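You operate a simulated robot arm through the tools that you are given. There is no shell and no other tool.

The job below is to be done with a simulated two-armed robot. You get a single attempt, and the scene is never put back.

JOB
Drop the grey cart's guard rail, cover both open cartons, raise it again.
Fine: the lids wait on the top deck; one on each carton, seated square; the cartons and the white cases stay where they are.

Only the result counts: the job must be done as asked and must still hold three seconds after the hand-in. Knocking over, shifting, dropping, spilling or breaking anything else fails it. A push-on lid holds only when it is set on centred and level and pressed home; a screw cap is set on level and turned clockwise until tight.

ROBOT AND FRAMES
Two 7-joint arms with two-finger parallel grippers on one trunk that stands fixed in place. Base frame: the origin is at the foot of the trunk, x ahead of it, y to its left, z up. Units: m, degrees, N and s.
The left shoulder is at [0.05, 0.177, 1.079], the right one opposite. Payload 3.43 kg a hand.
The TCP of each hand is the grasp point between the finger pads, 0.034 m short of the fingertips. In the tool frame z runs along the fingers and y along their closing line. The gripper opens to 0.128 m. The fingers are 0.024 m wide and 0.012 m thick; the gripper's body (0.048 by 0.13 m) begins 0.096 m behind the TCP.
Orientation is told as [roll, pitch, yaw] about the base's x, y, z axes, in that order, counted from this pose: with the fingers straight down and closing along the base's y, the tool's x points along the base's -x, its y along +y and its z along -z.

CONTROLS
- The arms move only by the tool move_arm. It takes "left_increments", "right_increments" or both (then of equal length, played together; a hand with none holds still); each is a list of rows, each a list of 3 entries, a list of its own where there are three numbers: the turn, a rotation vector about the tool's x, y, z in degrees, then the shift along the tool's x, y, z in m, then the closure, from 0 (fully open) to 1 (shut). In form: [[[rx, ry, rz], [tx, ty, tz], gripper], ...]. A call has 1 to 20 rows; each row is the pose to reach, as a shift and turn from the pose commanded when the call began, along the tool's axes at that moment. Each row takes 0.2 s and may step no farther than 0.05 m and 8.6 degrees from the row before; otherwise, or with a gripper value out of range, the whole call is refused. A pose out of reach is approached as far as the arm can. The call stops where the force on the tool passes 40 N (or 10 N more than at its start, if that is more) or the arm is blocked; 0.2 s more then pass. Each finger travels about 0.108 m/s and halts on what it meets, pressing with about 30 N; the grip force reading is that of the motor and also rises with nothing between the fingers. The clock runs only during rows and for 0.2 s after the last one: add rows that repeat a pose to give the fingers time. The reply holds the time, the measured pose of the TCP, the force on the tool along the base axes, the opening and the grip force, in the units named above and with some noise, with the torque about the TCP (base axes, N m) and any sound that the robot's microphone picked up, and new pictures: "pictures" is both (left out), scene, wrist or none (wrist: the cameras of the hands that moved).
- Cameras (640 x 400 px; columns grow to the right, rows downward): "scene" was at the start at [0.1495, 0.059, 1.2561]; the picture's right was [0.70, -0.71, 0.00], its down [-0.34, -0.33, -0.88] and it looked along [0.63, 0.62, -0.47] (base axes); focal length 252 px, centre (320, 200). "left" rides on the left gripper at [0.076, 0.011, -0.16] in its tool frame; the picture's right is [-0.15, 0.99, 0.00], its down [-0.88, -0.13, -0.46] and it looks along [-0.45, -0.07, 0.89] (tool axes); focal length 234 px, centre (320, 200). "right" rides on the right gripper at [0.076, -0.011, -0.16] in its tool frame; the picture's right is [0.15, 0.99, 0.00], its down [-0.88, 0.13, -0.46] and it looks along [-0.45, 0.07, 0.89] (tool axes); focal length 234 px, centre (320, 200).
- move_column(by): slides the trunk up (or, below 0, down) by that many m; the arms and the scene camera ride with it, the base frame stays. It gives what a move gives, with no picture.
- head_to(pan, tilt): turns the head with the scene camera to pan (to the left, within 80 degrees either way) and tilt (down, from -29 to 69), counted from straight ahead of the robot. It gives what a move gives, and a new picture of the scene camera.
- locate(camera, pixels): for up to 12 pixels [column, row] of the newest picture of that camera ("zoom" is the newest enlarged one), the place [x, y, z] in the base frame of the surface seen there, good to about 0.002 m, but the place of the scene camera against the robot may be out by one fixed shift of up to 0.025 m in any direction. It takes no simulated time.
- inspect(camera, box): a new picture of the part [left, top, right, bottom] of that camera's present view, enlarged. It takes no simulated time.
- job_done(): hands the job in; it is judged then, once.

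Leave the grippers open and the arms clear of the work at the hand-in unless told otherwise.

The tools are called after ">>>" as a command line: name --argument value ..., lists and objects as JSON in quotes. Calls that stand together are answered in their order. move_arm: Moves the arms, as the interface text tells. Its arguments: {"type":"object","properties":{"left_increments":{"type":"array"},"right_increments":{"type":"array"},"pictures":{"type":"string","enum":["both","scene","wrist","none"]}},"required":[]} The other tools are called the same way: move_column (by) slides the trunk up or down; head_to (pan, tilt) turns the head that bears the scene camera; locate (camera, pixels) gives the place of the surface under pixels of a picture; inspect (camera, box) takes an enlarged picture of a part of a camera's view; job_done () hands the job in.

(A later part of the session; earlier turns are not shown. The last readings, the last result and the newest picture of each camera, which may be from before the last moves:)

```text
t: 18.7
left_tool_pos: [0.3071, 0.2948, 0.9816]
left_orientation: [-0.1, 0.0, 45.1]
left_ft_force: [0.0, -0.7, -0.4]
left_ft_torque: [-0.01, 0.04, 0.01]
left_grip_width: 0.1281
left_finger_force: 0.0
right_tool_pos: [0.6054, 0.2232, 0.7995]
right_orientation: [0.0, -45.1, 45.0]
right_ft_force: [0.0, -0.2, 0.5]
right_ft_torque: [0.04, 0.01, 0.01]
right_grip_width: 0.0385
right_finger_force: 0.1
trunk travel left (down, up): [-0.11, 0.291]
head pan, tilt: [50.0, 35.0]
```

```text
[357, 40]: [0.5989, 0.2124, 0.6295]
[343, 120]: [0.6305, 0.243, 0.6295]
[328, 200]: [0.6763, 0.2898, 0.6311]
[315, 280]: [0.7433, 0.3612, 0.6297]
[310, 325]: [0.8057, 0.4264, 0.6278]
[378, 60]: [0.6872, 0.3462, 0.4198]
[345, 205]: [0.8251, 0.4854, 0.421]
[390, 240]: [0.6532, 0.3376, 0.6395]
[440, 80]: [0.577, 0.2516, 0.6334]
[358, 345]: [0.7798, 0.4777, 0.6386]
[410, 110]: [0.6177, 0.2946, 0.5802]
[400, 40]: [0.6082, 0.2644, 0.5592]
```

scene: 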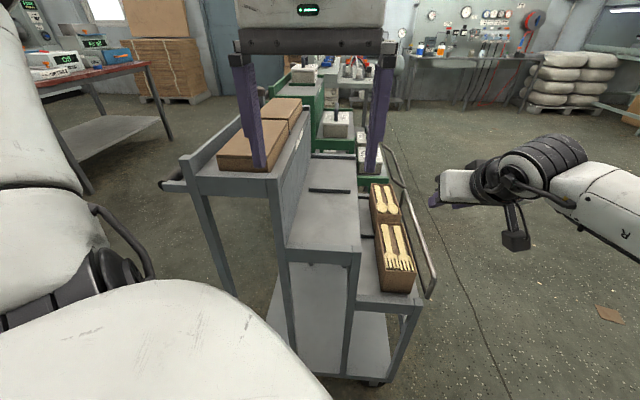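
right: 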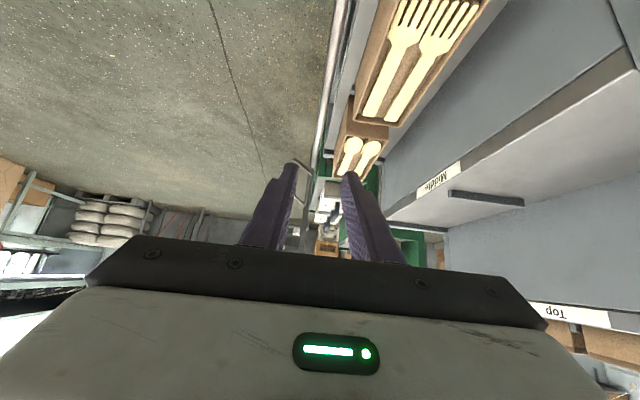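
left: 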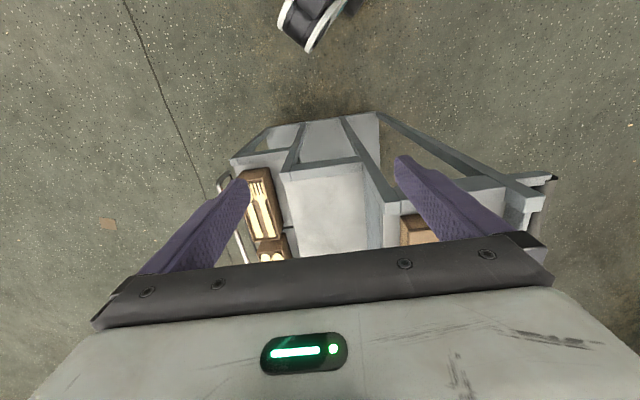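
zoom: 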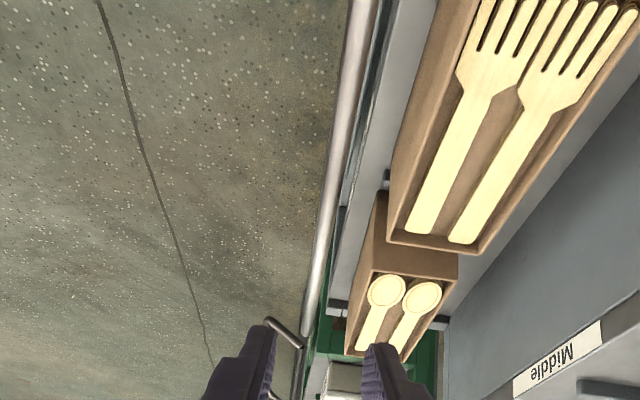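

The bar is at n ≈ 0.273 and the hand is at n 0.270. I'll come straight down over the bar with the fingers open 38 mm, one on each side.

>>> move_arm --right_increments '[[[0, 0, 0], [0.02, -0.003, 0.02], 0.7], [[0, 0, 0], [0.045, -0.003, 0.045], 0.7], [[0, 0, 0], [0.07, -0.003, 0.07], 0.7], [[0, 0, 0], [0.09, -0.003, 0.09], 0.7], [[0, 0, 0], [0.105, -0.003, 0.105], 0.7], [[0, 0, 0], [0.113, -0.003, 0.113], 0.7], [[0, 0, 0], [0.113, -0.003, 0.113], 0.7]]' --pictures "both"

>>> inspect --camera "scene" --box '[340, 160, 520, 320]'

```text
t: 20.3
left_tool_pos: [0.3067, 0.2939, 0.9801]
left_orientation: [-0.2, 0.0, 45.1]
left_ft_force: [-0.3, 0.0, 0.2]
left_ft_torque: [0.0, 0.01, 0.03]
left_grip_width: 0.1281
left_finger_force: 0.1
right_tool_pos: [0.6083, 0.2218, 0.6403]
right_orientation: [0.0, -45.1, 45.0]
right_ft_force: [-0.1, -0.3, 0.6]
right_ft_torque: [0.01, 0.01, 0.02]
right_grip_width: 0.0384
right_finger_force: 0.0
trunk travel left (down, up): [-0.11, 0.291]
head pan, tilt: [50.0, 35.0]
```

scene: 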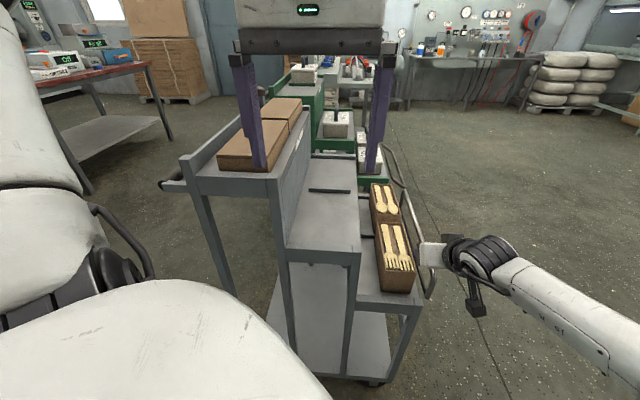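
right: 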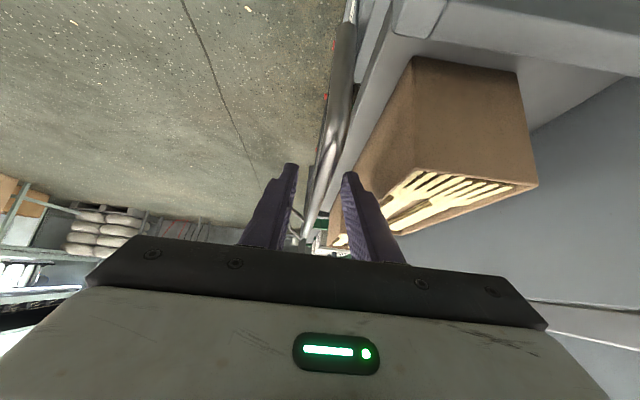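

```text
2.50 times, centred on (430, 240) of scene
```

zoom: 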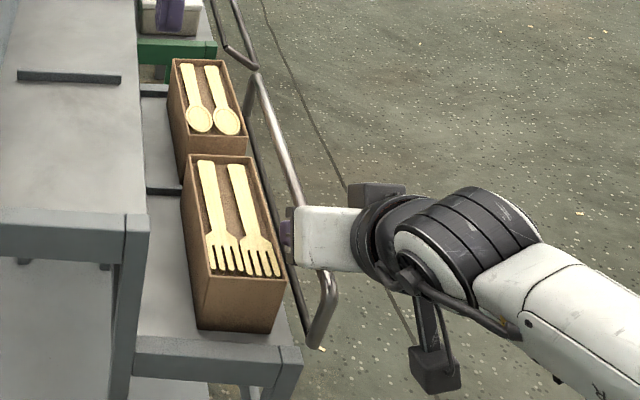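

The fingers straddle the bar without contact. I'll enlarge the rail's near end from this viewpoint to understand the mechanism.

>>> inspect --camera "right" --box '[250, 0, 450, 250]'

```text
1.60 times, centred on (350, 125) of right
```

zoom: 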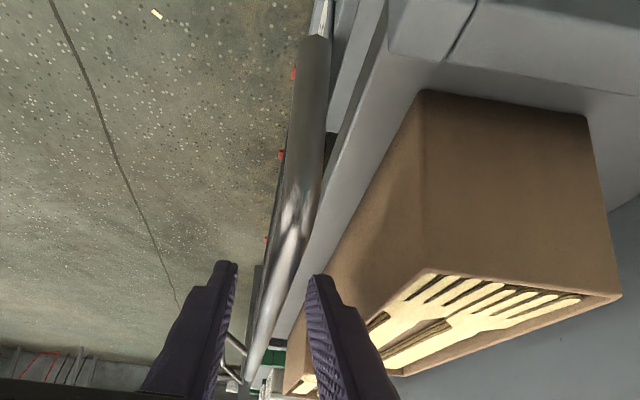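

Both fingers are beside the bar. I'll press outward gently, in small steps, to see whether it swings.

>>> move_arm --right_increments '[[[0, 0, 0], [0, -0.008, 0], 0.75], [[0, 0, 0], [0, -0.014, 0], 0.8], [[0, 0, 0], [0, -0.019, 0], 0.8], [[0, 0, 0], [0, -0.024, 0], 0.8], [[0, 0, 0], [0, -0.028, 0], 0.8]]' --pictures "both"

>>> inspect --camera "scene" --box '[340, 160, 520, 320]'

```text
t: 21.5
left_tool_pos: [0.3073, 0.294, 0.9816]
left_orientation: [0.0, 0.0, 45.1]
left_ft_force: [1.0, -0.6, 0.0]
left_ft_torque: [-0.01, 0.0, 0.0]
left_grip_width: 0.1283
left_finger_force: 0.0
right_tool_pos: [0.6302, 0.2003, 0.6408]
right_orientation: [0.0, -45.0, 44.9]
right_ft_force: [0.4, -1.5, -0.9]
right_ft_torque: [-0.02, -0.03, -0.01]
right_grip_width: 0.0265
right_finger_force: 0.5
trunk travel left (down, up): [-0.11, 0.291]
head pan, tilt: [50.0, 35.0]
```

scene: 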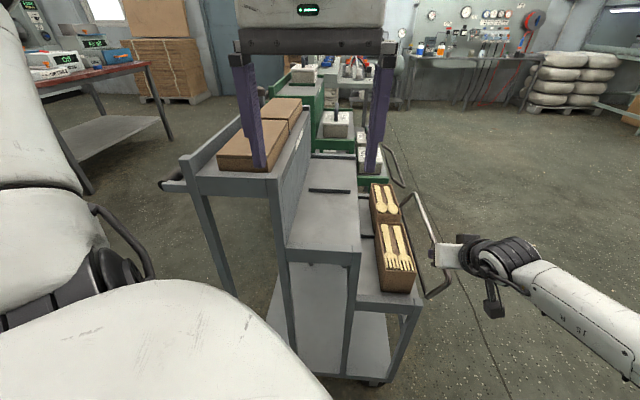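
right: 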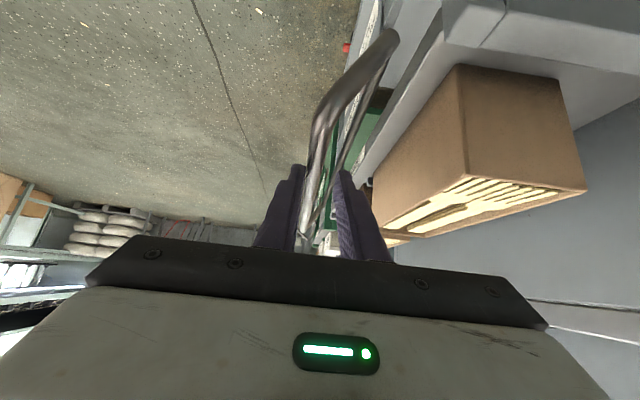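

```text
2.50 times, centred on (430, 240) of scene
```

zoom: 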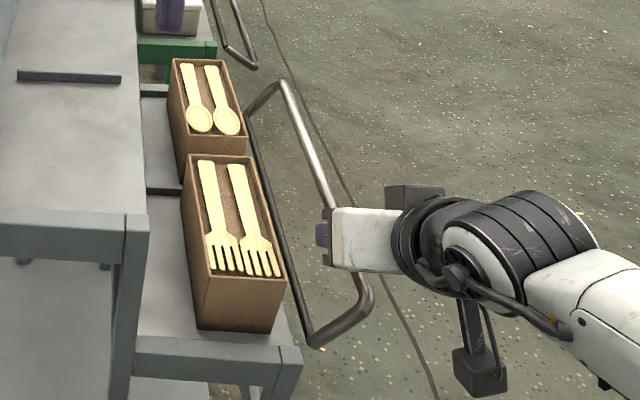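

It swings outward freely on the lower rod. I'll follow the bar's arc outward and down with it loosely between the fingers.

>>> move_arm --right_increments '[[[0, 0, 0], [0.008, -0.012, 0.008], 0.8], [[0, 0, 0], [0.018, -0.0235, 0.018], 0.8], [[0, 0, 0], [0.026, -0.032, 0.026], 0.8], [[0, 0, 0], [0.033, -0.0365, 0.033], 0.8], [[0, 0, 0], [0.042, -0.041, 0.042], 0.8], [[0, 0, 0], [0.052, -0.041, 0.052], 0.8], [[0, 0, 0], [0.065, -0.038, 0.065], 0.8], [[0, 0, 0], [0.065, -0.038, 0.065], 0.8]]' --pictures "both"

>>> inspect --camera "scene" --box '[340, 160, 520, 320]'

```text
t: 23.3
left_tool_pos: [0.3071, 0.2937, 0.9817]
left_orientation: [-0.1, -0.1, 45.0]
left_ft_force: [0.3, -0.5, -0.3]
left_ft_torque: [0.01, -0.03, 0.0]
left_grip_width: 0.1277
left_finger_force: 0.1
right_tool_pos: [0.6472, 0.1672, 0.564]
right_orientation: [0.0, -45.1, 45.0]
right_ft_force: [-0.6, -0.2, 0.2]
right_ft_torque: [-0.02, 0.0, 0.03]
right_grip_width: 0.0255
right_finger_force: 0.0
right hand out of reach, approached as far as the arm can: row 5, 6, 7, 8
trunk travel left (down, up): [-0.11, 0.291]
head pan, tilt: [50.0, 35.0]
```

scene: 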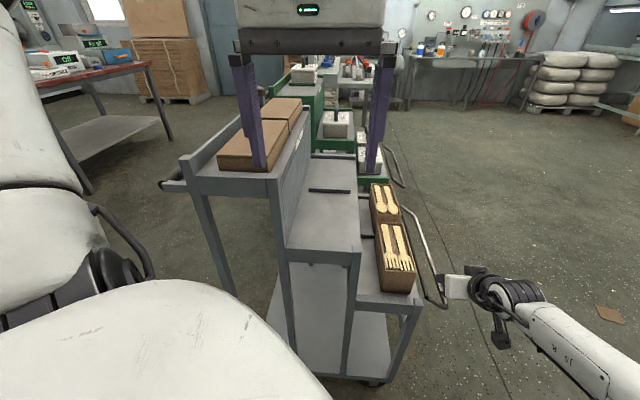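
right: 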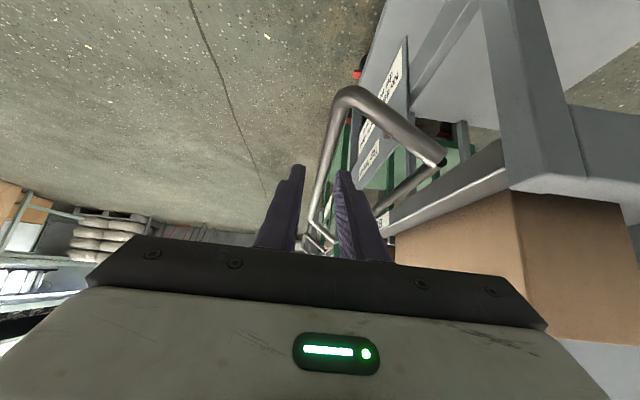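

```text
2.50 times, centred on (430, 240) of scene
```

zoom: 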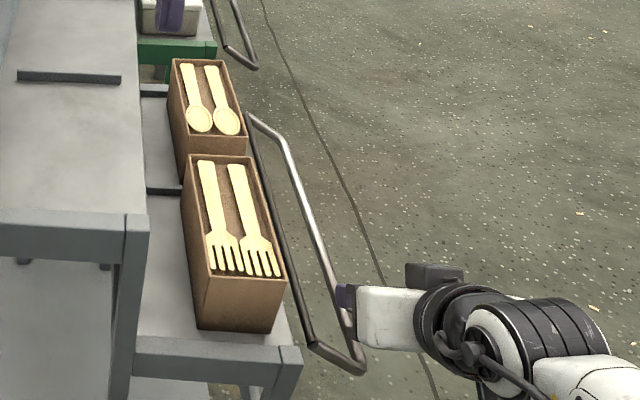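

The rail is now out roughly level, and I see labels on the cart's side near (395,80) and (370,160). I'll read them and measure the bar.

>>> inspect --camera "right" --box '[320, 20, 480, 240]'

>>> locate --camera "right" --pixels '[[325, 160], [350, 95], [390, 120], [435, 160], [400, 185], [320, 190], [415, 190]]'

```text
1.82 times, centred on (400, 130) of right
```

zoom: 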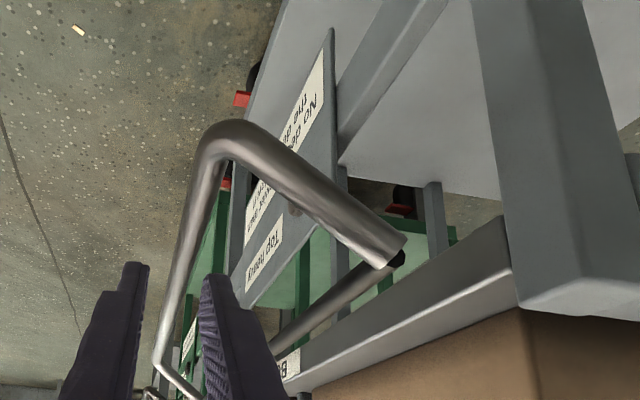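

```text
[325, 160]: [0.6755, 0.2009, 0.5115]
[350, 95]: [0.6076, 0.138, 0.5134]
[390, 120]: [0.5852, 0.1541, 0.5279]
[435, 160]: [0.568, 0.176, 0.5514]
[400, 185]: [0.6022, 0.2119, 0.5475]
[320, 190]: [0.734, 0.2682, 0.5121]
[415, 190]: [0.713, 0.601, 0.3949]
```

The bar has dropped to z ≈ 0.51, below the fingertips, at about 125°. I'll back the right hand off along −u and see where the rail settles and what the placard says.

>>> move_arm --right_increments '[[[0, 0, 0], [0.0, -0.0, -0.03], 0.8], [[0, 0, 0], [0.0, -0.0, -0.06], 0.8], [[0, 0, 0], [0.0, -0.0, -0.1], 0.8], [[0, 0, 0], [0.0, -0.0, -0.14], 0.8], [[0, 0, 0], [0.0, -0.0, -0.14], 0.8]]' --pictures "both"

>>> inspect --camera "right" --box '[300, 80, 460, 260]'

>>> inspect --camera "scene" --box '[350, 170, 480, 320]'

```text
t: 24.5
left_tool_pos: [0.3067, 0.2952, 0.9813]
left_orientation: [-0.1, -0.2, 45.2]
left_ft_force: [0.3, -0.5, 0.8]
left_ft_torque: [-0.02, -0.04, -0.02]
left_grip_width: 0.1279
left_finger_force: 0.0
right_tool_pos: [0.5781, 0.0942, 0.662]
right_orientation: [0.0, -45.1, 45.0]
right_ft_force: [-0.1, -0.3, -0.5]
right_ft_torque: [0.0, 0.01, -0.01]
right_grip_width: 0.0251
right_finger_force: 0.1
trunk travel left (down, up): [-0.11, 0.291]
head pan, tilt: [50.0, 35.0]
```

scene: 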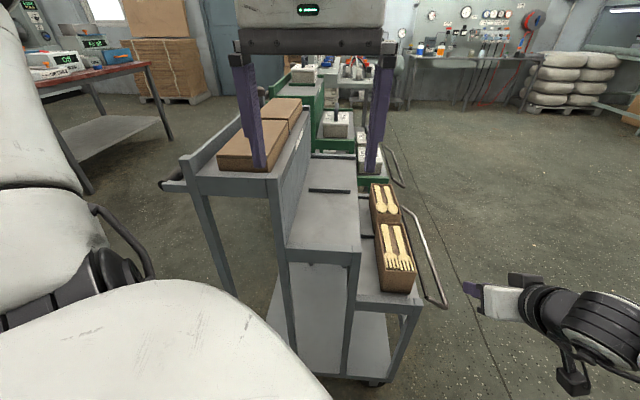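
right: 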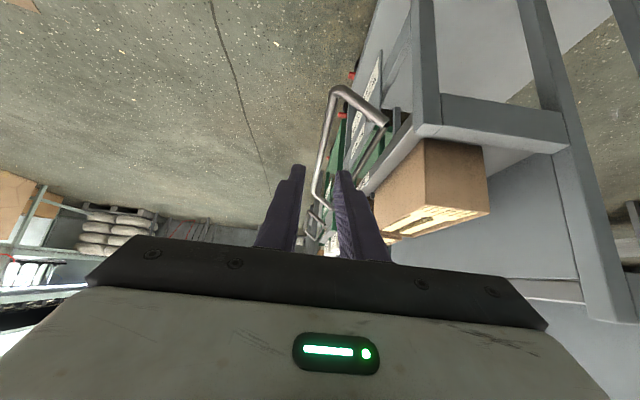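

```text
2.22 times, centred on (380, 170) of right
```

zoom: 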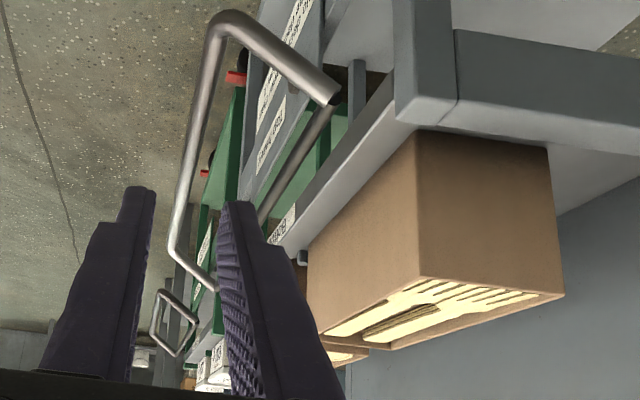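

```text
2.67 times, centred on (415, 245) of scene
```

zoom: 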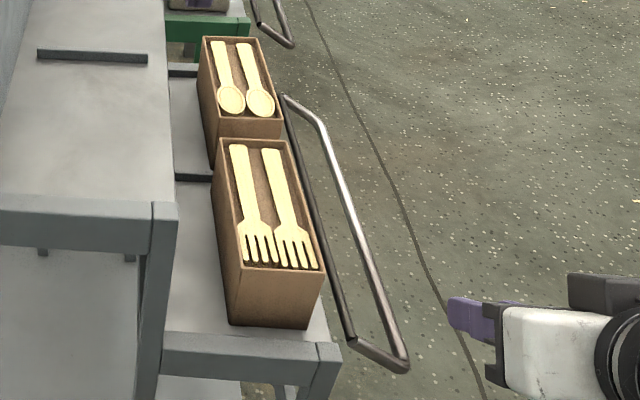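

The rail stays down. I'll look at the placards and measure the bar.

>>> inspect --camera "right" --box '[340, 70, 400, 190]'

>>> locate --camera "right" --pixels '[[325, 125], [335, 95], [360, 100], [381, 122], [318, 160], [375, 75], [365, 130]]'

```text
3.33 times, centred on (370, 130) of right
```

zoom: 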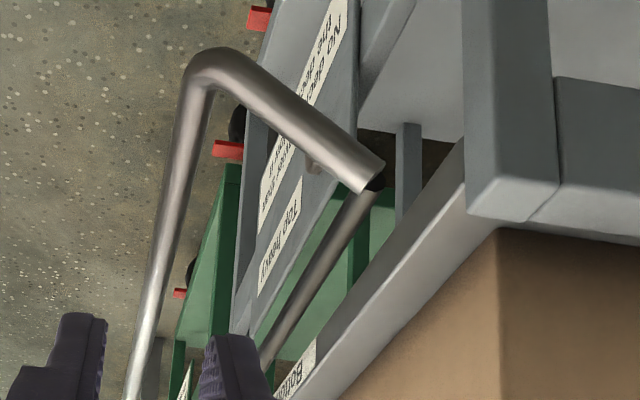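

```text
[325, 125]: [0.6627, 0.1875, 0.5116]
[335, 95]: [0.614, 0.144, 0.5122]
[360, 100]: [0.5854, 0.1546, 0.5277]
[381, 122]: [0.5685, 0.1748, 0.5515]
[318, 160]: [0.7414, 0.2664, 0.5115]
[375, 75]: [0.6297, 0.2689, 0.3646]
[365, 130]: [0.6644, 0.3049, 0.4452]
```

The bar now rests at n ≈ 0.336, z 0.51, well clear below the deck edge. The placards are generic load notes. I'll withdraw the right arm and park it to the right.

>>> move_arm --right_increments '[[[0, 0, 0], [0, 0, -0.045], 0.8], [[0, 0, 0], [0, 0, -0.09], 0.6], [[0, 0, 0], [0, 0, -0.135], 0.4], [[0, 0, 0], [0, 0, -0.18], 0.2], [[0, 0, 0], [0, 0, -0.22], 0], [[0, 0, 0], [0.03, -0.01, -0.25], 0], [[0, 0, 0], [0.06, -0.02, -0.28], 0], [[0, 0, 0], [0.09, -0.03, -0.31], 0], [[0, 0, 0], [0.12, -0.04, -0.34], 0]]' --pictures "scene"

>>> head_to --pan 58 --tilt 32

```text
t: 26.5
left_tool_pos: [0.3072, 0.2936, 0.9811]
left_orientation: [-0.1, 0.0, 45.1]
left_ft_force: [0.8, -0.1, -0.3]
left_ft_torque: [0.02, 0.05, 0.04]
left_grip_width: 0.1279
left_finger_force: 0.1
right_tool_pos: [0.3858, -0.1654, 0.8177]
right_orientation: [0.1, -45.0, 45.1]
right_ft_force: [-0.7, -0.6, 1.0]
right_ft_torque: [0.01, 0.03, -0.02]
right_grip_width: 0.1281
right_finger_force: 0.0
right hand out of reach, approached as far as the arm can: row 9
trunk travel left (down, up): [-0.11, 0.291]
head pan, tilt: [50.0, 35.0]
```

scene: 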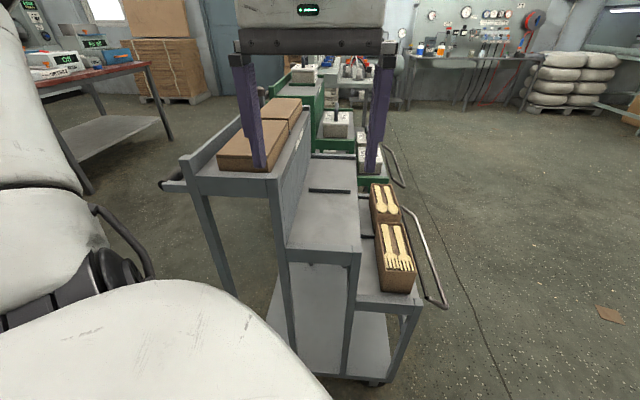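

```text
t: 27.2
left_tool_pos: [0.3067, 0.2933, 0.9811]
left_orientation: [-0.1, 0.0, 45.1]
left_ft_force: [0.1, -0.1, -0.6]
left_ft_torque: [-0.01, 0.02, -0.03]
left_grip_width: 0.128
left_finger_force: 0.2
right_tool_pos: [0.386, -0.1651, 0.8161]
right_orientation: [0.2, -45.0, 44.9]
right_ft_force: [-0.1, -0.9, 0.7]
right_ft_torque: [-0.04, -0.04, 0.0]
right_grip_width: 0.1279
right_finger_force: 0.1
trunk travel left (down, up): [-0.11, 0.291]
head pan, tilt: [58.0, 32.0]
```

scene: 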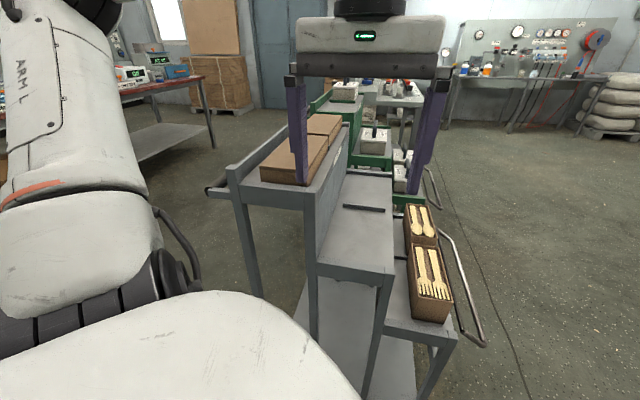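

The rail is down and the right arm is clear. Before picking anything up, I'll dry-run the left hand to above the far carton, near (0.721, 0.453), at z 0.82 with a 45° tilt to confirm reach.

>>> move_arm --left_increments '[[[0, -3.75, 0], [-0.025, -0.03, 0.005], 0], [[0, -7.5, 0], [-0.05, -0.06, 0.01], 0], [[0, -11.25, 0], [-0.08, -0.09, 0.02], 0], [[0, -15, 0], [-0.11, -0.12, 0.03], 0], [[0, -18.75, 0], [-0.145, -0.145, 0.045], 0], [[0, -22.5, 0], [-0.18, -0.165, 0.06], 0], [[0, -26.25, 0], [-0.22, -0.18, 0.08], 0], [[0, -30, 0], [-0.26, -0.18, 0.1], 0], [[0, -33.75, 0], [-0.3, -0.18, 0.12], 0], [[0, -37.5, 0], [-0.34, -0.18, 0.14], 0], [[0, -41.25, 0], [-0.375, -0.18, 0.155], 0], [[0, -45, 0], [-0.405, -0.18, 0.16], 0], [[0, -45, 0], [-0.405, -0.18, 0.16], 0]]' --pictures "both"

```text
t: 30.0
left_tool_pos: [0.7091, 0.4562, 0.823]
left_orientation: [-0.2, -45.0, 45.2]
left_ft_force: [-0.3, -0.3, -0.4]
left_ft_torque: [-0.01, 0.01, 0.02]
left_grip_width: 0.128
left_finger_force: 0.2
left hand out of reach, approached as far as the arm can: row 12, 13
right_tool_pos: [0.3851, -0.1663, 0.817]
right_orientation: [0.2, -44.9, 45.1]
right_ft_force: [-0.1, -0.1, 0.5]
right_ft_torque: [0.02, 0.02, 0.0]
right_grip_width: 0.1282
right_finger_force: 0.1
trunk travel left (down, up): [-0.11, 0.291]
head pan, tilt: [58.0, 32.0]
```

scene: 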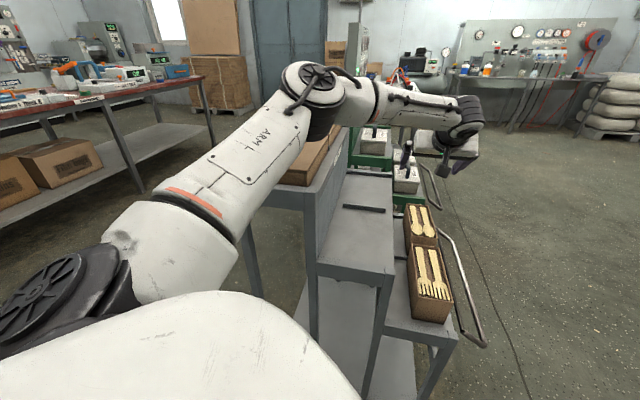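
left: 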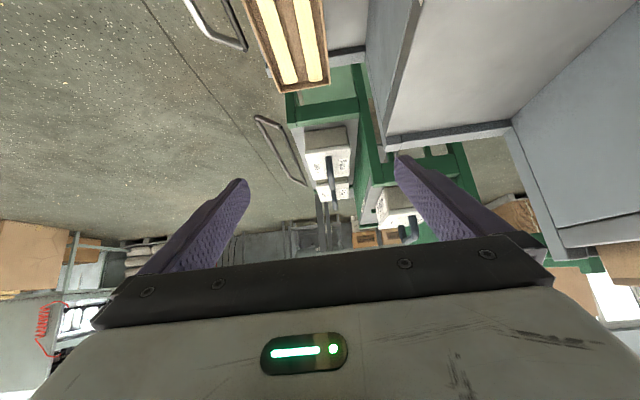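

I reached (0.709, 0.456), about 1 cm short of the outward target. I'll check whether coming lower, to z 0.72, frees that up.

>>> move_arm --left_increments '[[[0, 0, 0], [0.025, -0.004, 0.025], 0], [[0, 0, 0], [0.05, -0.008, 0.05], 0], [[0, 0, 0], [0.0707, -0.0115, 0.0707], 0], [[0, 0, 0], [0.0707, -0.0115, 0.0707], 0]]' --pictures "both"

>>> locate --camera "scene" --pixels '[[310, 75], [325, 125], [330, 108], [260, 150], [400, 100], [465, 120], [230, 220]]'

```text
t: 31.0
left_tool_pos: [0.6872, 0.4566, 0.7518]
left_orientation: [-0.4, -46.6, 44.9]
left_ft_force: [13.7, 3.9, 35.8]
left_ft_torque: [2.32, 0.9, -1.01]
left_grip_width: 0.1244
left_finger_force: 0.0
left hand out of reach, approached as far as the arm can: row 1, 2, 3, 4
right_tool_pos: [0.385, -0.1688, 0.8185]
right_orientation: [0.2, -45.2, 45.0]
right_ft_force: [-0.6, 0.7, 0.1]
right_ft_torque: [0.03, -0.01, 0.03]
right_grip_width: 0.1283
right_finger_force: 0.0
trunk travel left (down, up): [-0.11, 0.291]
head pan, tilt: [58.0, 32.0]
```

scene: 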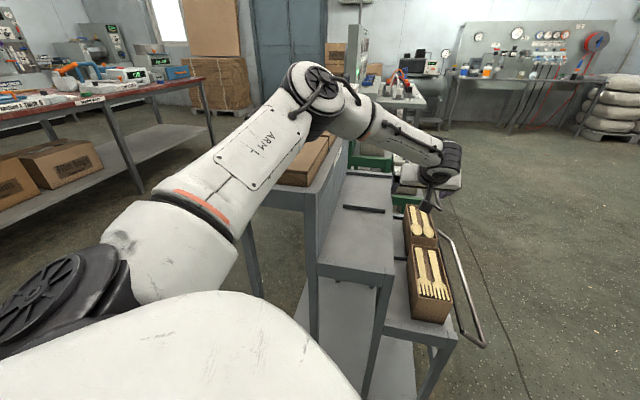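
left: 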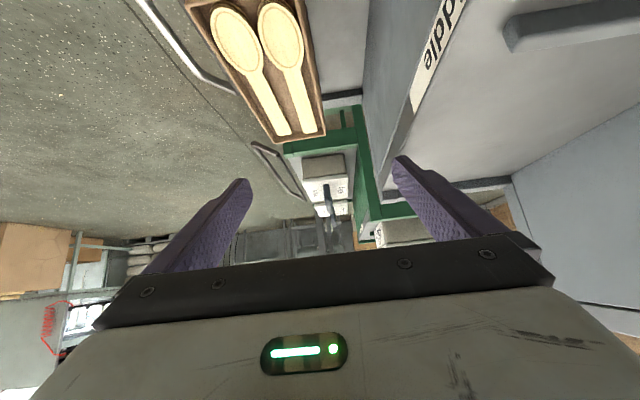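

```text
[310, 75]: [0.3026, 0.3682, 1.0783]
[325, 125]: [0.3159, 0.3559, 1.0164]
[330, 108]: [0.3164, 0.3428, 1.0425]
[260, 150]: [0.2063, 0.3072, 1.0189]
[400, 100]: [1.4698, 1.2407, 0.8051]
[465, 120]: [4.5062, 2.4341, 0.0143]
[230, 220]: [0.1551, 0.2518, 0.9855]
```

I felt contact: 36 N upward. The limit dragged the hand inward, so the inner fingertip touched the mid-deck edge. I'm backing straight up now.

>>> move_arm --left_increments '[[[0, 0, 0], [-0.02, 0, -0.02], 0], [[0, 0, 0], [-0.04, 0, -0.04], 0], [[0, 0, 0], [-0.057, 0, -0.057], 0], [[0, 0, 0], [-0.057, 0, -0.057], 0]]' --pictures "both"

```text
t: 32.0
left_tool_pos: [0.6821, 0.4571, 0.8196]
left_orientation: [0.0, -44.9, 45.1]
left_ft_force: [0.6, 0.3, 0.1]
left_ft_torque: [0.01, 0.0, 0.03]
left_grip_width: 0.1281
left_finger_force: 0.1
right_tool_pos: [0.3865, -0.1657, 0.8172]
right_orientation: [0.1, -45.0, 45.0]
right_ft_force: [0.1, 0.1, -0.1]
right_ft_torque: [-0.01, 0.02, -0.04]
right_grip_width: 0.128
right_finger_force: 0.0
trunk travel left (down, up): [-0.11, 0.291]
head pan, tilt: [58.0, 32.0]
```

scene: 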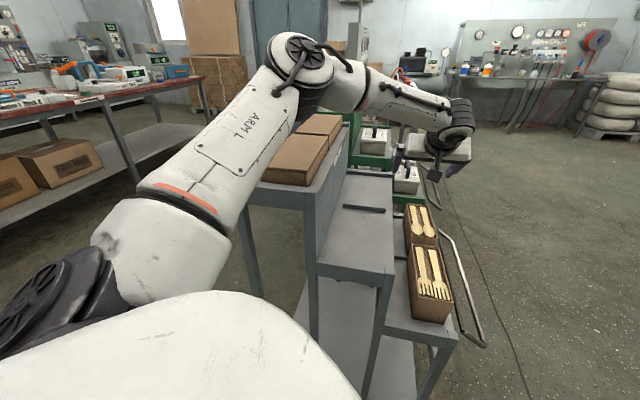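
left: 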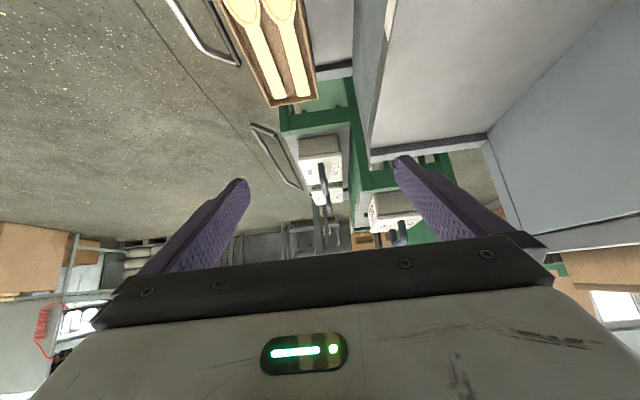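

The contact cleared, and the cart and cartons look unmoved. In the present pose the wrist camera hangs underneath the tilted hand. Turning the hand 180° about its own axis puts the camera on top, looking down, and may relax the wrist limits. I'll retreat a little and then turn it.

>>> move_arm --left_increments '[[[0, 0, 0], [0, 0, -0.04], 0], [[0, 0, 0], [0, 0, -0.08], 0], [[0, 0, 8.5], [0, 0, -0.1], 0], [[0, 0, 17], [0, 0, -0.1], 0], [[0, 0, 25.5], [0, 0, -0.1], 0], [[0, 0, 34], [0, 0, -0.1], 0], [[0, 0, 42.5], [0, 0, -0.1], 0], [[0, 0, 51], [0, 0, -0.1], 0], [[0, 0, 59.5], [0, 0, -0.1], 0], [[0, 0, 68], [0, 0, -0.1], 0], [[0, 0, 76.5], [0, 0, -0.1], 0], [[0, 0, 85], [0, 0, -0.1], 0], [[0, 0, 90], [0, 0, -0.1], 0]]' --pictures "both"

```text
t: 34.8
left_tool_pos: [0.634, 0.4065, 0.8894]
left_orientation: [45.1, 0.0, -45.1]
left_ft_force: [-1.1, 0.0, -0.5]
left_ft_torque: [-0.02, -0.02, 0.0]
left_grip_width: 0.128
left_finger_force: 0.0
right_tool_pos: [0.387, -0.1649, 0.8185]
right_orientation: [0.3, -45.0, 44.9]
right_ft_force: [0.8, -0.4, -0.5]
right_ft_torque: [0.02, -0.02, 0.01]
right_grip_width: 0.1279
right_finger_force: 0.0
trunk travel left (down, up): [-0.11, 0.291]
head pan, tilt: [58.0, 32.0]
```

scene: 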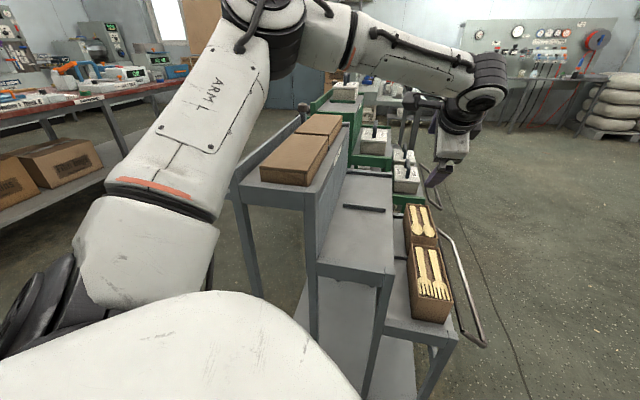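
left: 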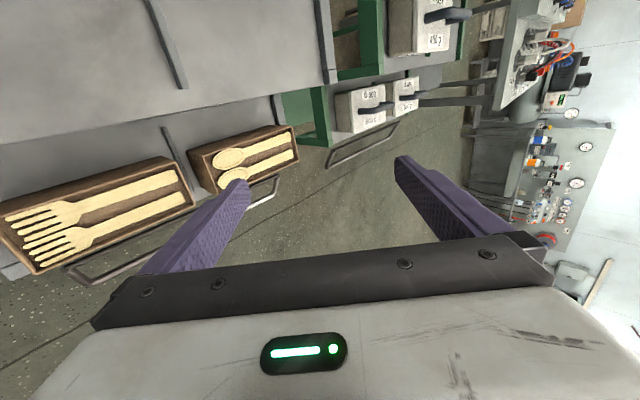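

That turned without trouble, so I'll turn the remaining 90°.

>>> move_arm --left_increments '[[[0, 0, 8.5], [0, 0, 0], 0], [[0, 0, 17], [0, 0, 0], 0], [[0, 0, 25.5], [0, 0, 0], 0], [[0, 0, 34], [0, 0, 0], 0], [[0, 0, 42.5], [0, 0, 0], 0], [[0, 0, 51], [0, 0, 0], 0], [[0, 0, 59.5], [0, 0, 0], 0], [[0, 0, 68], [0, 0, 0], 0], [[0, 0, 76.5], [0, 0, 0], 0], [[0, 0, 85], [0, 0, 0], 0], [[0, 0, 90], [0, 0, 0], 0], [[0, 0, 90], [0, 0, 0], 0]]' --pictures "both"

```text
t: 37.4
left_tool_pos: [0.634, 0.4037, 0.8898]
left_orientation: [0.0, 44.9, -135.0]
left_ft_force: [-0.9, 0.4, -0.6]
left_ft_torque: [-0.01, 0.02, 0.02]
left_grip_width: 0.1281
left_finger_force: 0.0
right_tool_pos: [0.3867, -0.1656, 0.8179]
right_orientation: [0.2, -44.9, 45.0]
right_ft_force: [0.7, 1.1, -0.5]
right_ft_torque: [-0.01, -0.02, 0.03]
right_grip_width: 0.1279
right_finger_force: 0.0
trunk travel left (down, up): [-0.11, 0.291]
head pan, tilt: [58.0, 32.0]
```

scene: 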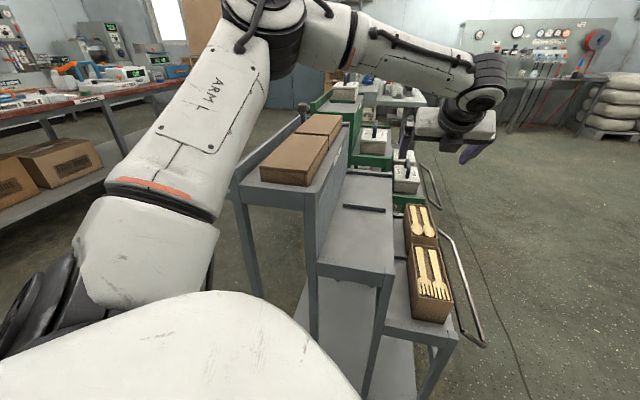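
left: 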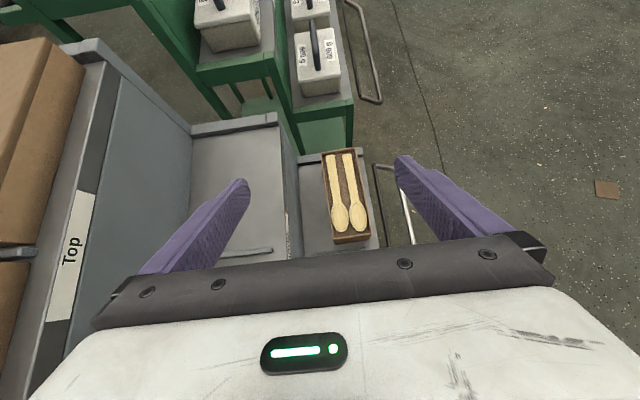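

The flipped pose works, and the camera now looks down on the work. I'll repeat the reach test above the far carton at z 0.80.

>>> move_arm --left_increments '[[[0, 0, 0], [0.001, 0.01, 0.03], 0], [[0, 0, 0], [0.002, 0.02, 0.06], 0], [[0, 0, 0], [0.003, 0.027, 0.1], 0], [[0, 0, 0], [0.004, 0.027, 0.1315], 0], [[0, 0, 0], [0.004, 0.027, 0.1315], 0]]' --pictures "both"

```text
t: 38.6
left_tool_pos: [0.7053, 0.4561, 0.8057]
left_orientation: [0.3, 45.1, -134.7]
left_ft_force: [0.6, -0.5, 0.2]
left_ft_torque: [0.0, -0.03, -0.02]
left_grip_width: 0.1283
left_finger_force: 0.1
left hand out of reach, approached as far as the arm can: row 4, 5
right_tool_pos: [0.3857, -0.1668, 0.8167]
right_orientation: [0.2, -44.9, 45.0]
right_ft_force: [-0.9, 0.2, -0.9]
right_ft_torque: [0.01, -0.02, 0.01]
right_grip_width: 0.1279
right_finger_force: 0.1
trunk travel left (down, up): [-0.11, 0.291]
head pan, tilt: [58.0, 32.0]
```

scene: 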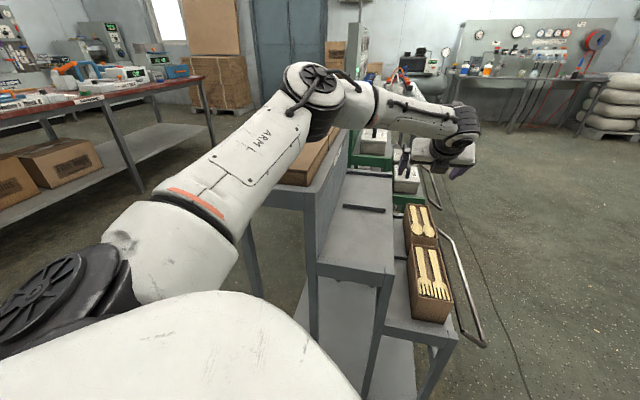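
left: 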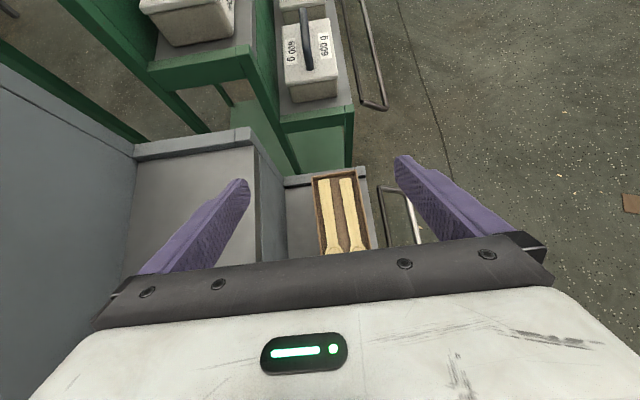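

The limit is the same here, so it's plain arm extension; the far carton will need a steeper tilt, a lower trunk and an off-centre grip. I'll do the near lid on the near carton first. I'll raise the hand, move over the near lid (centre ≈ 0.35, 0.53) and reduce the tilt to 30°.

>>> move_arm --left_increments '[[[0, 0, 0], [0.03, 0, -0.03], 0], [[0, 0, 0], [0.06, 0, -0.06], 0], [[0, 0, 0], [0.09, 0, -0.09], 0], [[0, 0, 0], [0.12, 0, -0.12], 0], [[0, 0, 0], [0.148, 0, -0.148], 0], [[0, -1.5, 0], [0.129, -0.03, -0.167], 0], [[0, -3, 0], [0.11, -0.06, -0.186], 0], [[0, -4.5, 0], [0.091, -0.09, -0.205], 0], [[0, -6, 0], [0.072, -0.12, -0.224], 0], [[0, -7.5, 0], [0.053, -0.15, -0.243], 0], [[0, -9, 0], [0.033, -0.18, -0.263], 0], [[0, -10.5, 0], [0.014, -0.21, -0.282], 0], [[0, -12, 0], [-0.005, -0.24, -0.301], 0], [[0, -13.5, 0], [-0.024, -0.27, -0.32], 0], [[0, -15, 0], [-0.043, -0.3, -0.339], 0], [[0, -15, 0], [-0.043, -0.3, -0.339], 0]]' --pictures "both"

```text
t: 42.0
left_tool_pos: [0.3032, 0.4762, 1.0116]
left_orientation: [0.0, 29.9, -135.0]
left_ft_force: [-0.3, -0.2, -0.6]
left_ft_torque: [-0.01, -0.01, 0.0]
left_grip_width: 0.1278
left_finger_force: 0.3
left hand out of reach, approached as far as the arm can: row 4, 5
right_tool_pos: [0.3856, -0.1663, 0.8176]
right_orientation: [0.2, -44.9, 45.1]
right_ft_force: [-0.6, 0.9, -0.4]
right_ft_torque: [-0.02, 0.02, -0.03]
right_grip_width: 0.1283
right_finger_force: 0.0
trunk travel left (down, up): [-0.11, 0.291]
head pan, tilt: [58.0, 32.0]
```

scene: 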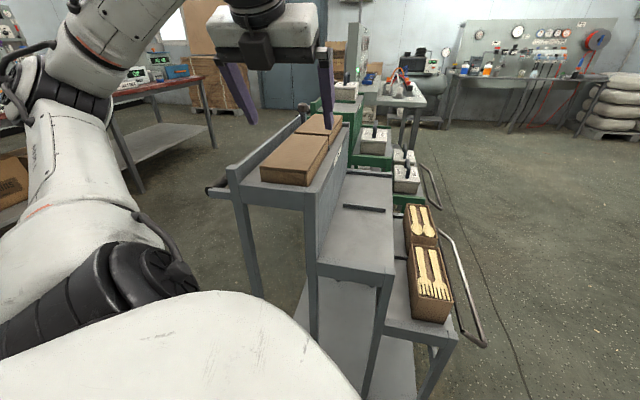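
left: 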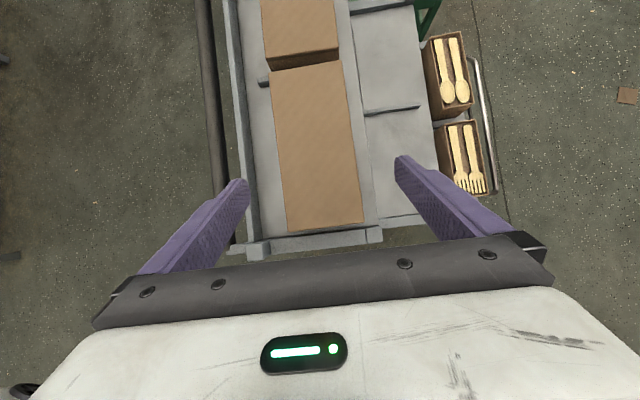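

This view of the lids is very clear. I'll zoom in and measure all the corners.

>>> inspect --camera "left" --box '[220, 0, 400, 250]'

>>> locate --camera "left" --pixels '[[273, 76], [340, 65], [362, 219], [288, 228], [343, 150], [362, 150], [250, 150], [237, 100], [268, 55], [335, 45], [337, 5], [265, 5]]'

```text
1.60 times, centred on (310, 125) of left
```

zoom: 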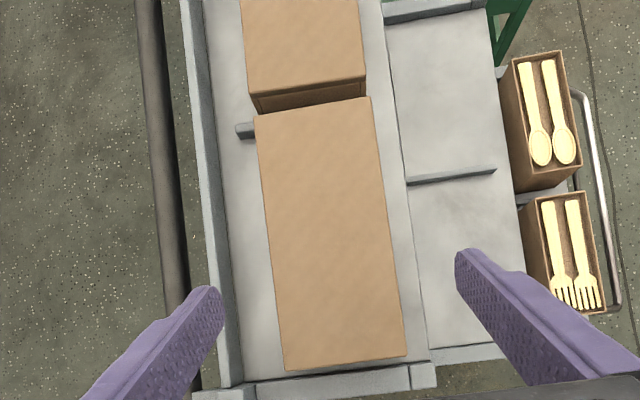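

```text
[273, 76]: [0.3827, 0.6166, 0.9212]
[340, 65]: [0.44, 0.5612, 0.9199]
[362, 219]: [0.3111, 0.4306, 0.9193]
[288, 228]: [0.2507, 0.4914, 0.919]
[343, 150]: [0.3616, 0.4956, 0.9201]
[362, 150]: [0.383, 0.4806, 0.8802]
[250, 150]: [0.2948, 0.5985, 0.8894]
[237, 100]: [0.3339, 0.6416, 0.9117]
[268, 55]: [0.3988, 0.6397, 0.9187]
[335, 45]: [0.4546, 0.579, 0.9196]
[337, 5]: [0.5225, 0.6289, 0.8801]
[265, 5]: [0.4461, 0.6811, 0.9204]
```

Lid 1's centre is about (0.346, 0.525), top z 0.9195, size about 0.186 × 0.084 m, aligned near 45°. The open hand fits between it and the deck's back frame. I'll move over its centre and stop just above it.

>>> move_arm --left_increments '[[[0, 0, 0], [0.028, -0.002, 0.016], 0], [[0, 0, 0], [0.0563, -0.004, 0.0325], 0], [[0, 0, 0], [0.045, -0.004, 0.052], 0], [[0, 0, 0], [0.034, -0.004, 0.071], 0], [[0, 0, 0], [0.034, -0.004, 0.071], 0]]' --pictures "both"

>>> inspect --camera "left" --box '[200, 60, 460, 260]'

```text
t: 43.2
left_tool_pos: [0.3471, 0.5256, 0.965]
left_orientation: [-0.1, 30.1, -135.0]
left_ft_force: [1.2, 0.9, 0.0]
left_ft_torque: [0.01, -0.04, 0.01]
left_grip_width: 0.1277
left_finger_force: 0.1
right_tool_pos: [0.387, -0.1655, 0.8178]
right_orientation: [0.1, -44.9, 45.0]
right_ft_force: [0.3, -0.9, 0.2]
right_ft_torque: [0.01, 0.03, -0.02]
right_grip_width: 0.1282
right_finger_force: 0.1
trunk travel left (down, up): [-0.11, 0.291]
head pan, tilt: [58.0, 32.0]
```

scene: 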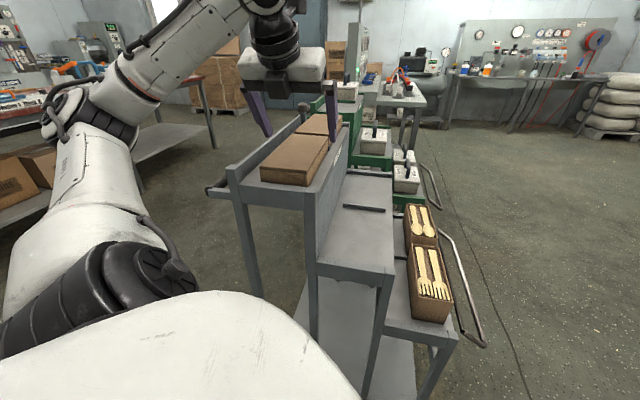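
left: 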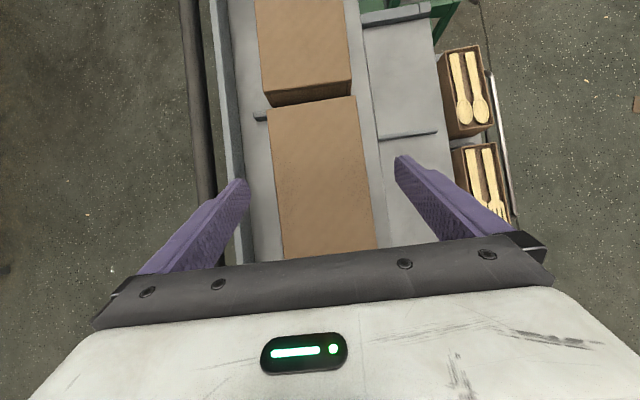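

```text
2.00 times, centred on (330, 160) of left
```

zoom: 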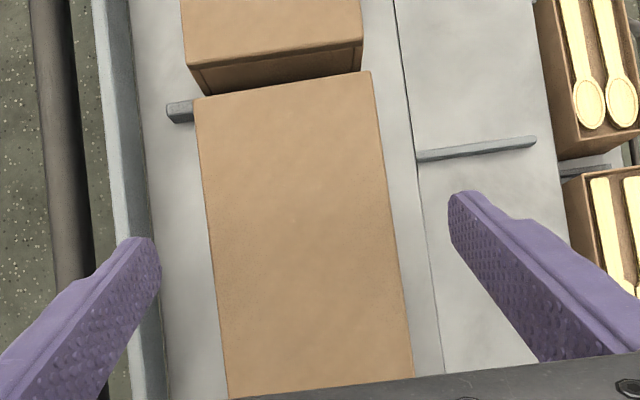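

I'll check the lid's yaw and centring against the hand using points just inside its long edges.

>>> locate --camera "zoom" --pixels '[[202, 130], [227, 370], [374, 110], [406, 345], [210, 100], [365, 78], [240, 392], [400, 372], [160, 200], [420, 250], [140, 200], [265, 70]]'

```text
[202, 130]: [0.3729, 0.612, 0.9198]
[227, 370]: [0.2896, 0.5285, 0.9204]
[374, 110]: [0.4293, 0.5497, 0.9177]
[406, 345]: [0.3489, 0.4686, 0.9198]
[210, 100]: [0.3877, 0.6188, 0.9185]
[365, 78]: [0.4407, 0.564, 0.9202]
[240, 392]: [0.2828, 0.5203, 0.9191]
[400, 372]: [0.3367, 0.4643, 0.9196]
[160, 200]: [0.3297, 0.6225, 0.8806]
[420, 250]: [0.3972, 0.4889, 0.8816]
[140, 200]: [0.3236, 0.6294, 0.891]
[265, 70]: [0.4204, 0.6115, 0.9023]
```

The hand is centred on the lid within 1 mm and square to it. I'll come down to z 0.921, keeping the fingertips a few mm off the deck, and then close.

>>> move_arm --left_increments '[[[0, 0, 0], [-0.008, -0.0005, 0.0139], 0], [[0, 0, 0], [-0.015, -0.0005, 0.026], 0], [[0, 0, 0], [-0.022, -0.0005, 0.0381], 0], [[0, 0, 0], [-0.022, -0.0005, 0.0381], 0]]' --pictures "wrist"

```text
t: 44.2
left_tool_pos: [0.3466, 0.5249, 0.9226]
left_orientation: [0.0, 30.0, -134.9]
left_ft_force: [-0.1, 0.5, 1.1]
left_ft_torque: [-0.02, -0.02, 0.01]
left_grip_width: 0.1276
left_finger_force: 0.1
right_tool_pos: [0.3863, -0.1656, 0.8174]
right_orientation: [0.2, -45.1, 45.0]
right_ft_force: [0.4, -0.2, 0.7]
right_ft_torque: [0.03, -0.02, -0.03]
right_grip_width: 0.128
right_finger_force: 0.1
trunk travel left (down, up): [-0.11, 0.291]
head pan, tilt: [58.0, 32.0]
```

left: 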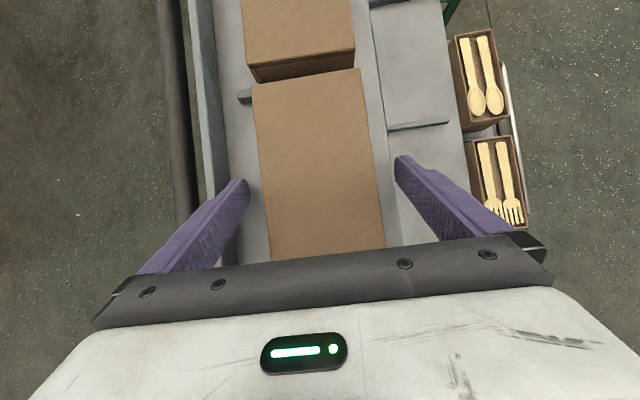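

There's no contact, and the fingers stand either side of the lid. Closing on it.

>>> move_arm --left_increments '[[[0, 0, 0], [0, 0, 0], 0.3], [[0, 0, 0], [0, 0, 0], 0.5], [[0, 0, 0], [0, 0, 0], 0.5], [[0, 0, 0], [0, 0, 0], 0.5]]' --pictures "wrist"

```text
t: 45.2
left_tool_pos: [0.345, 0.5265, 0.9223]
left_orientation: [0.2, 30.0, -135.0]
left_ft_force: [-0.8, 0.2, 0.1]
left_ft_torque: [0.02, -0.06, 0.02]
left_grip_width: 0.0889
left_finger_force: 29.6
right_tool_pos: [0.3871, -0.1658, 0.8179]
right_orientation: [0.3, -44.9, 45.0]
right_ft_force: [-0.7, 0.8, 0.0]
right_ft_torque: [-0.03, 0.01, -0.02]
right_grip_width: 0.128
right_finger_force: 0.1
trunk travel left (down, up): [-0.11, 0.291]
head pan, tilt: [58.0, 32.0]
```

left: 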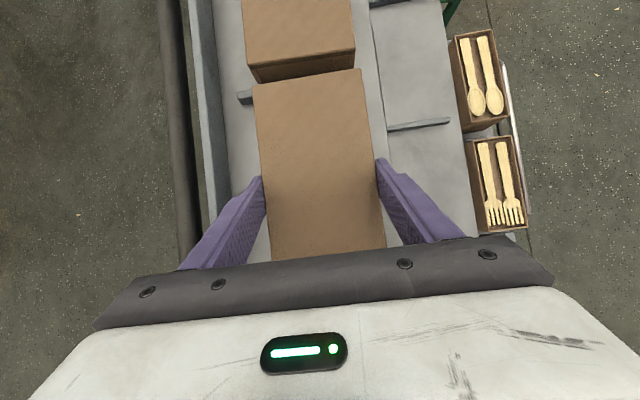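

Gripped at 0.089 m with 30 N. Lifting straight up 8 cm.

>>> move_arm --left_increments '[[[0, 0, 0], [0.01, 0, -0.0173], 0.5], [[0, 0, 0], [0.02, 0, -0.0346], 0.5], [[0, 0, 0], [0.03, 0, -0.052], 0.5], [[0, 0, 0], [0.04, 0, -0.0693], 0.5], [[0, 0, 0], [0.04, 0, -0.0693], 0.5]]' --pictures "both"

>>> inspect --camera "scene" --box '[200, 40, 400, 210]'

```text
t: 46.4
left_tool_pos: [0.3491, 0.525, 1.0045]
left_orientation: [0.1, 29.9, -135.0]
left_ft_force: [-0.4, 0.0, -0.5]
left_ft_torque: [-0.02, -0.01, 0.01]
left_grip_width: 0.0891
left_finger_force: 30.1
right_tool_pos: [0.3854, -0.1658, 0.8168]
right_orientation: [0.2, -45.0, 45.0]
right_ft_force: [0.3, 0.5, 0.0]
right_ft_torque: [0.0, 0.0, 0.0]
right_grip_width: 0.1279
right_finger_force: 0.1
trunk travel left (down, up): [-0.11, 0.291]
head pan, tilt: [58.0, 32.0]
```

scene: 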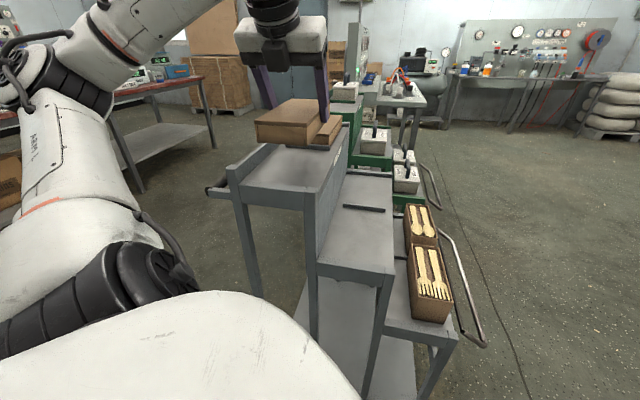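
left: 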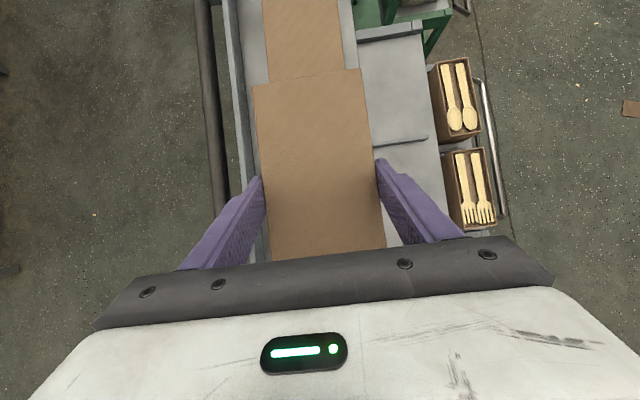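

```text
2.35 times, centred on (300, 125) of scene
```

zoom: 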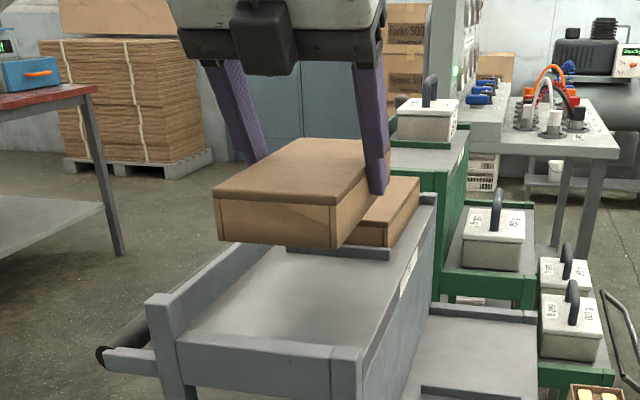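

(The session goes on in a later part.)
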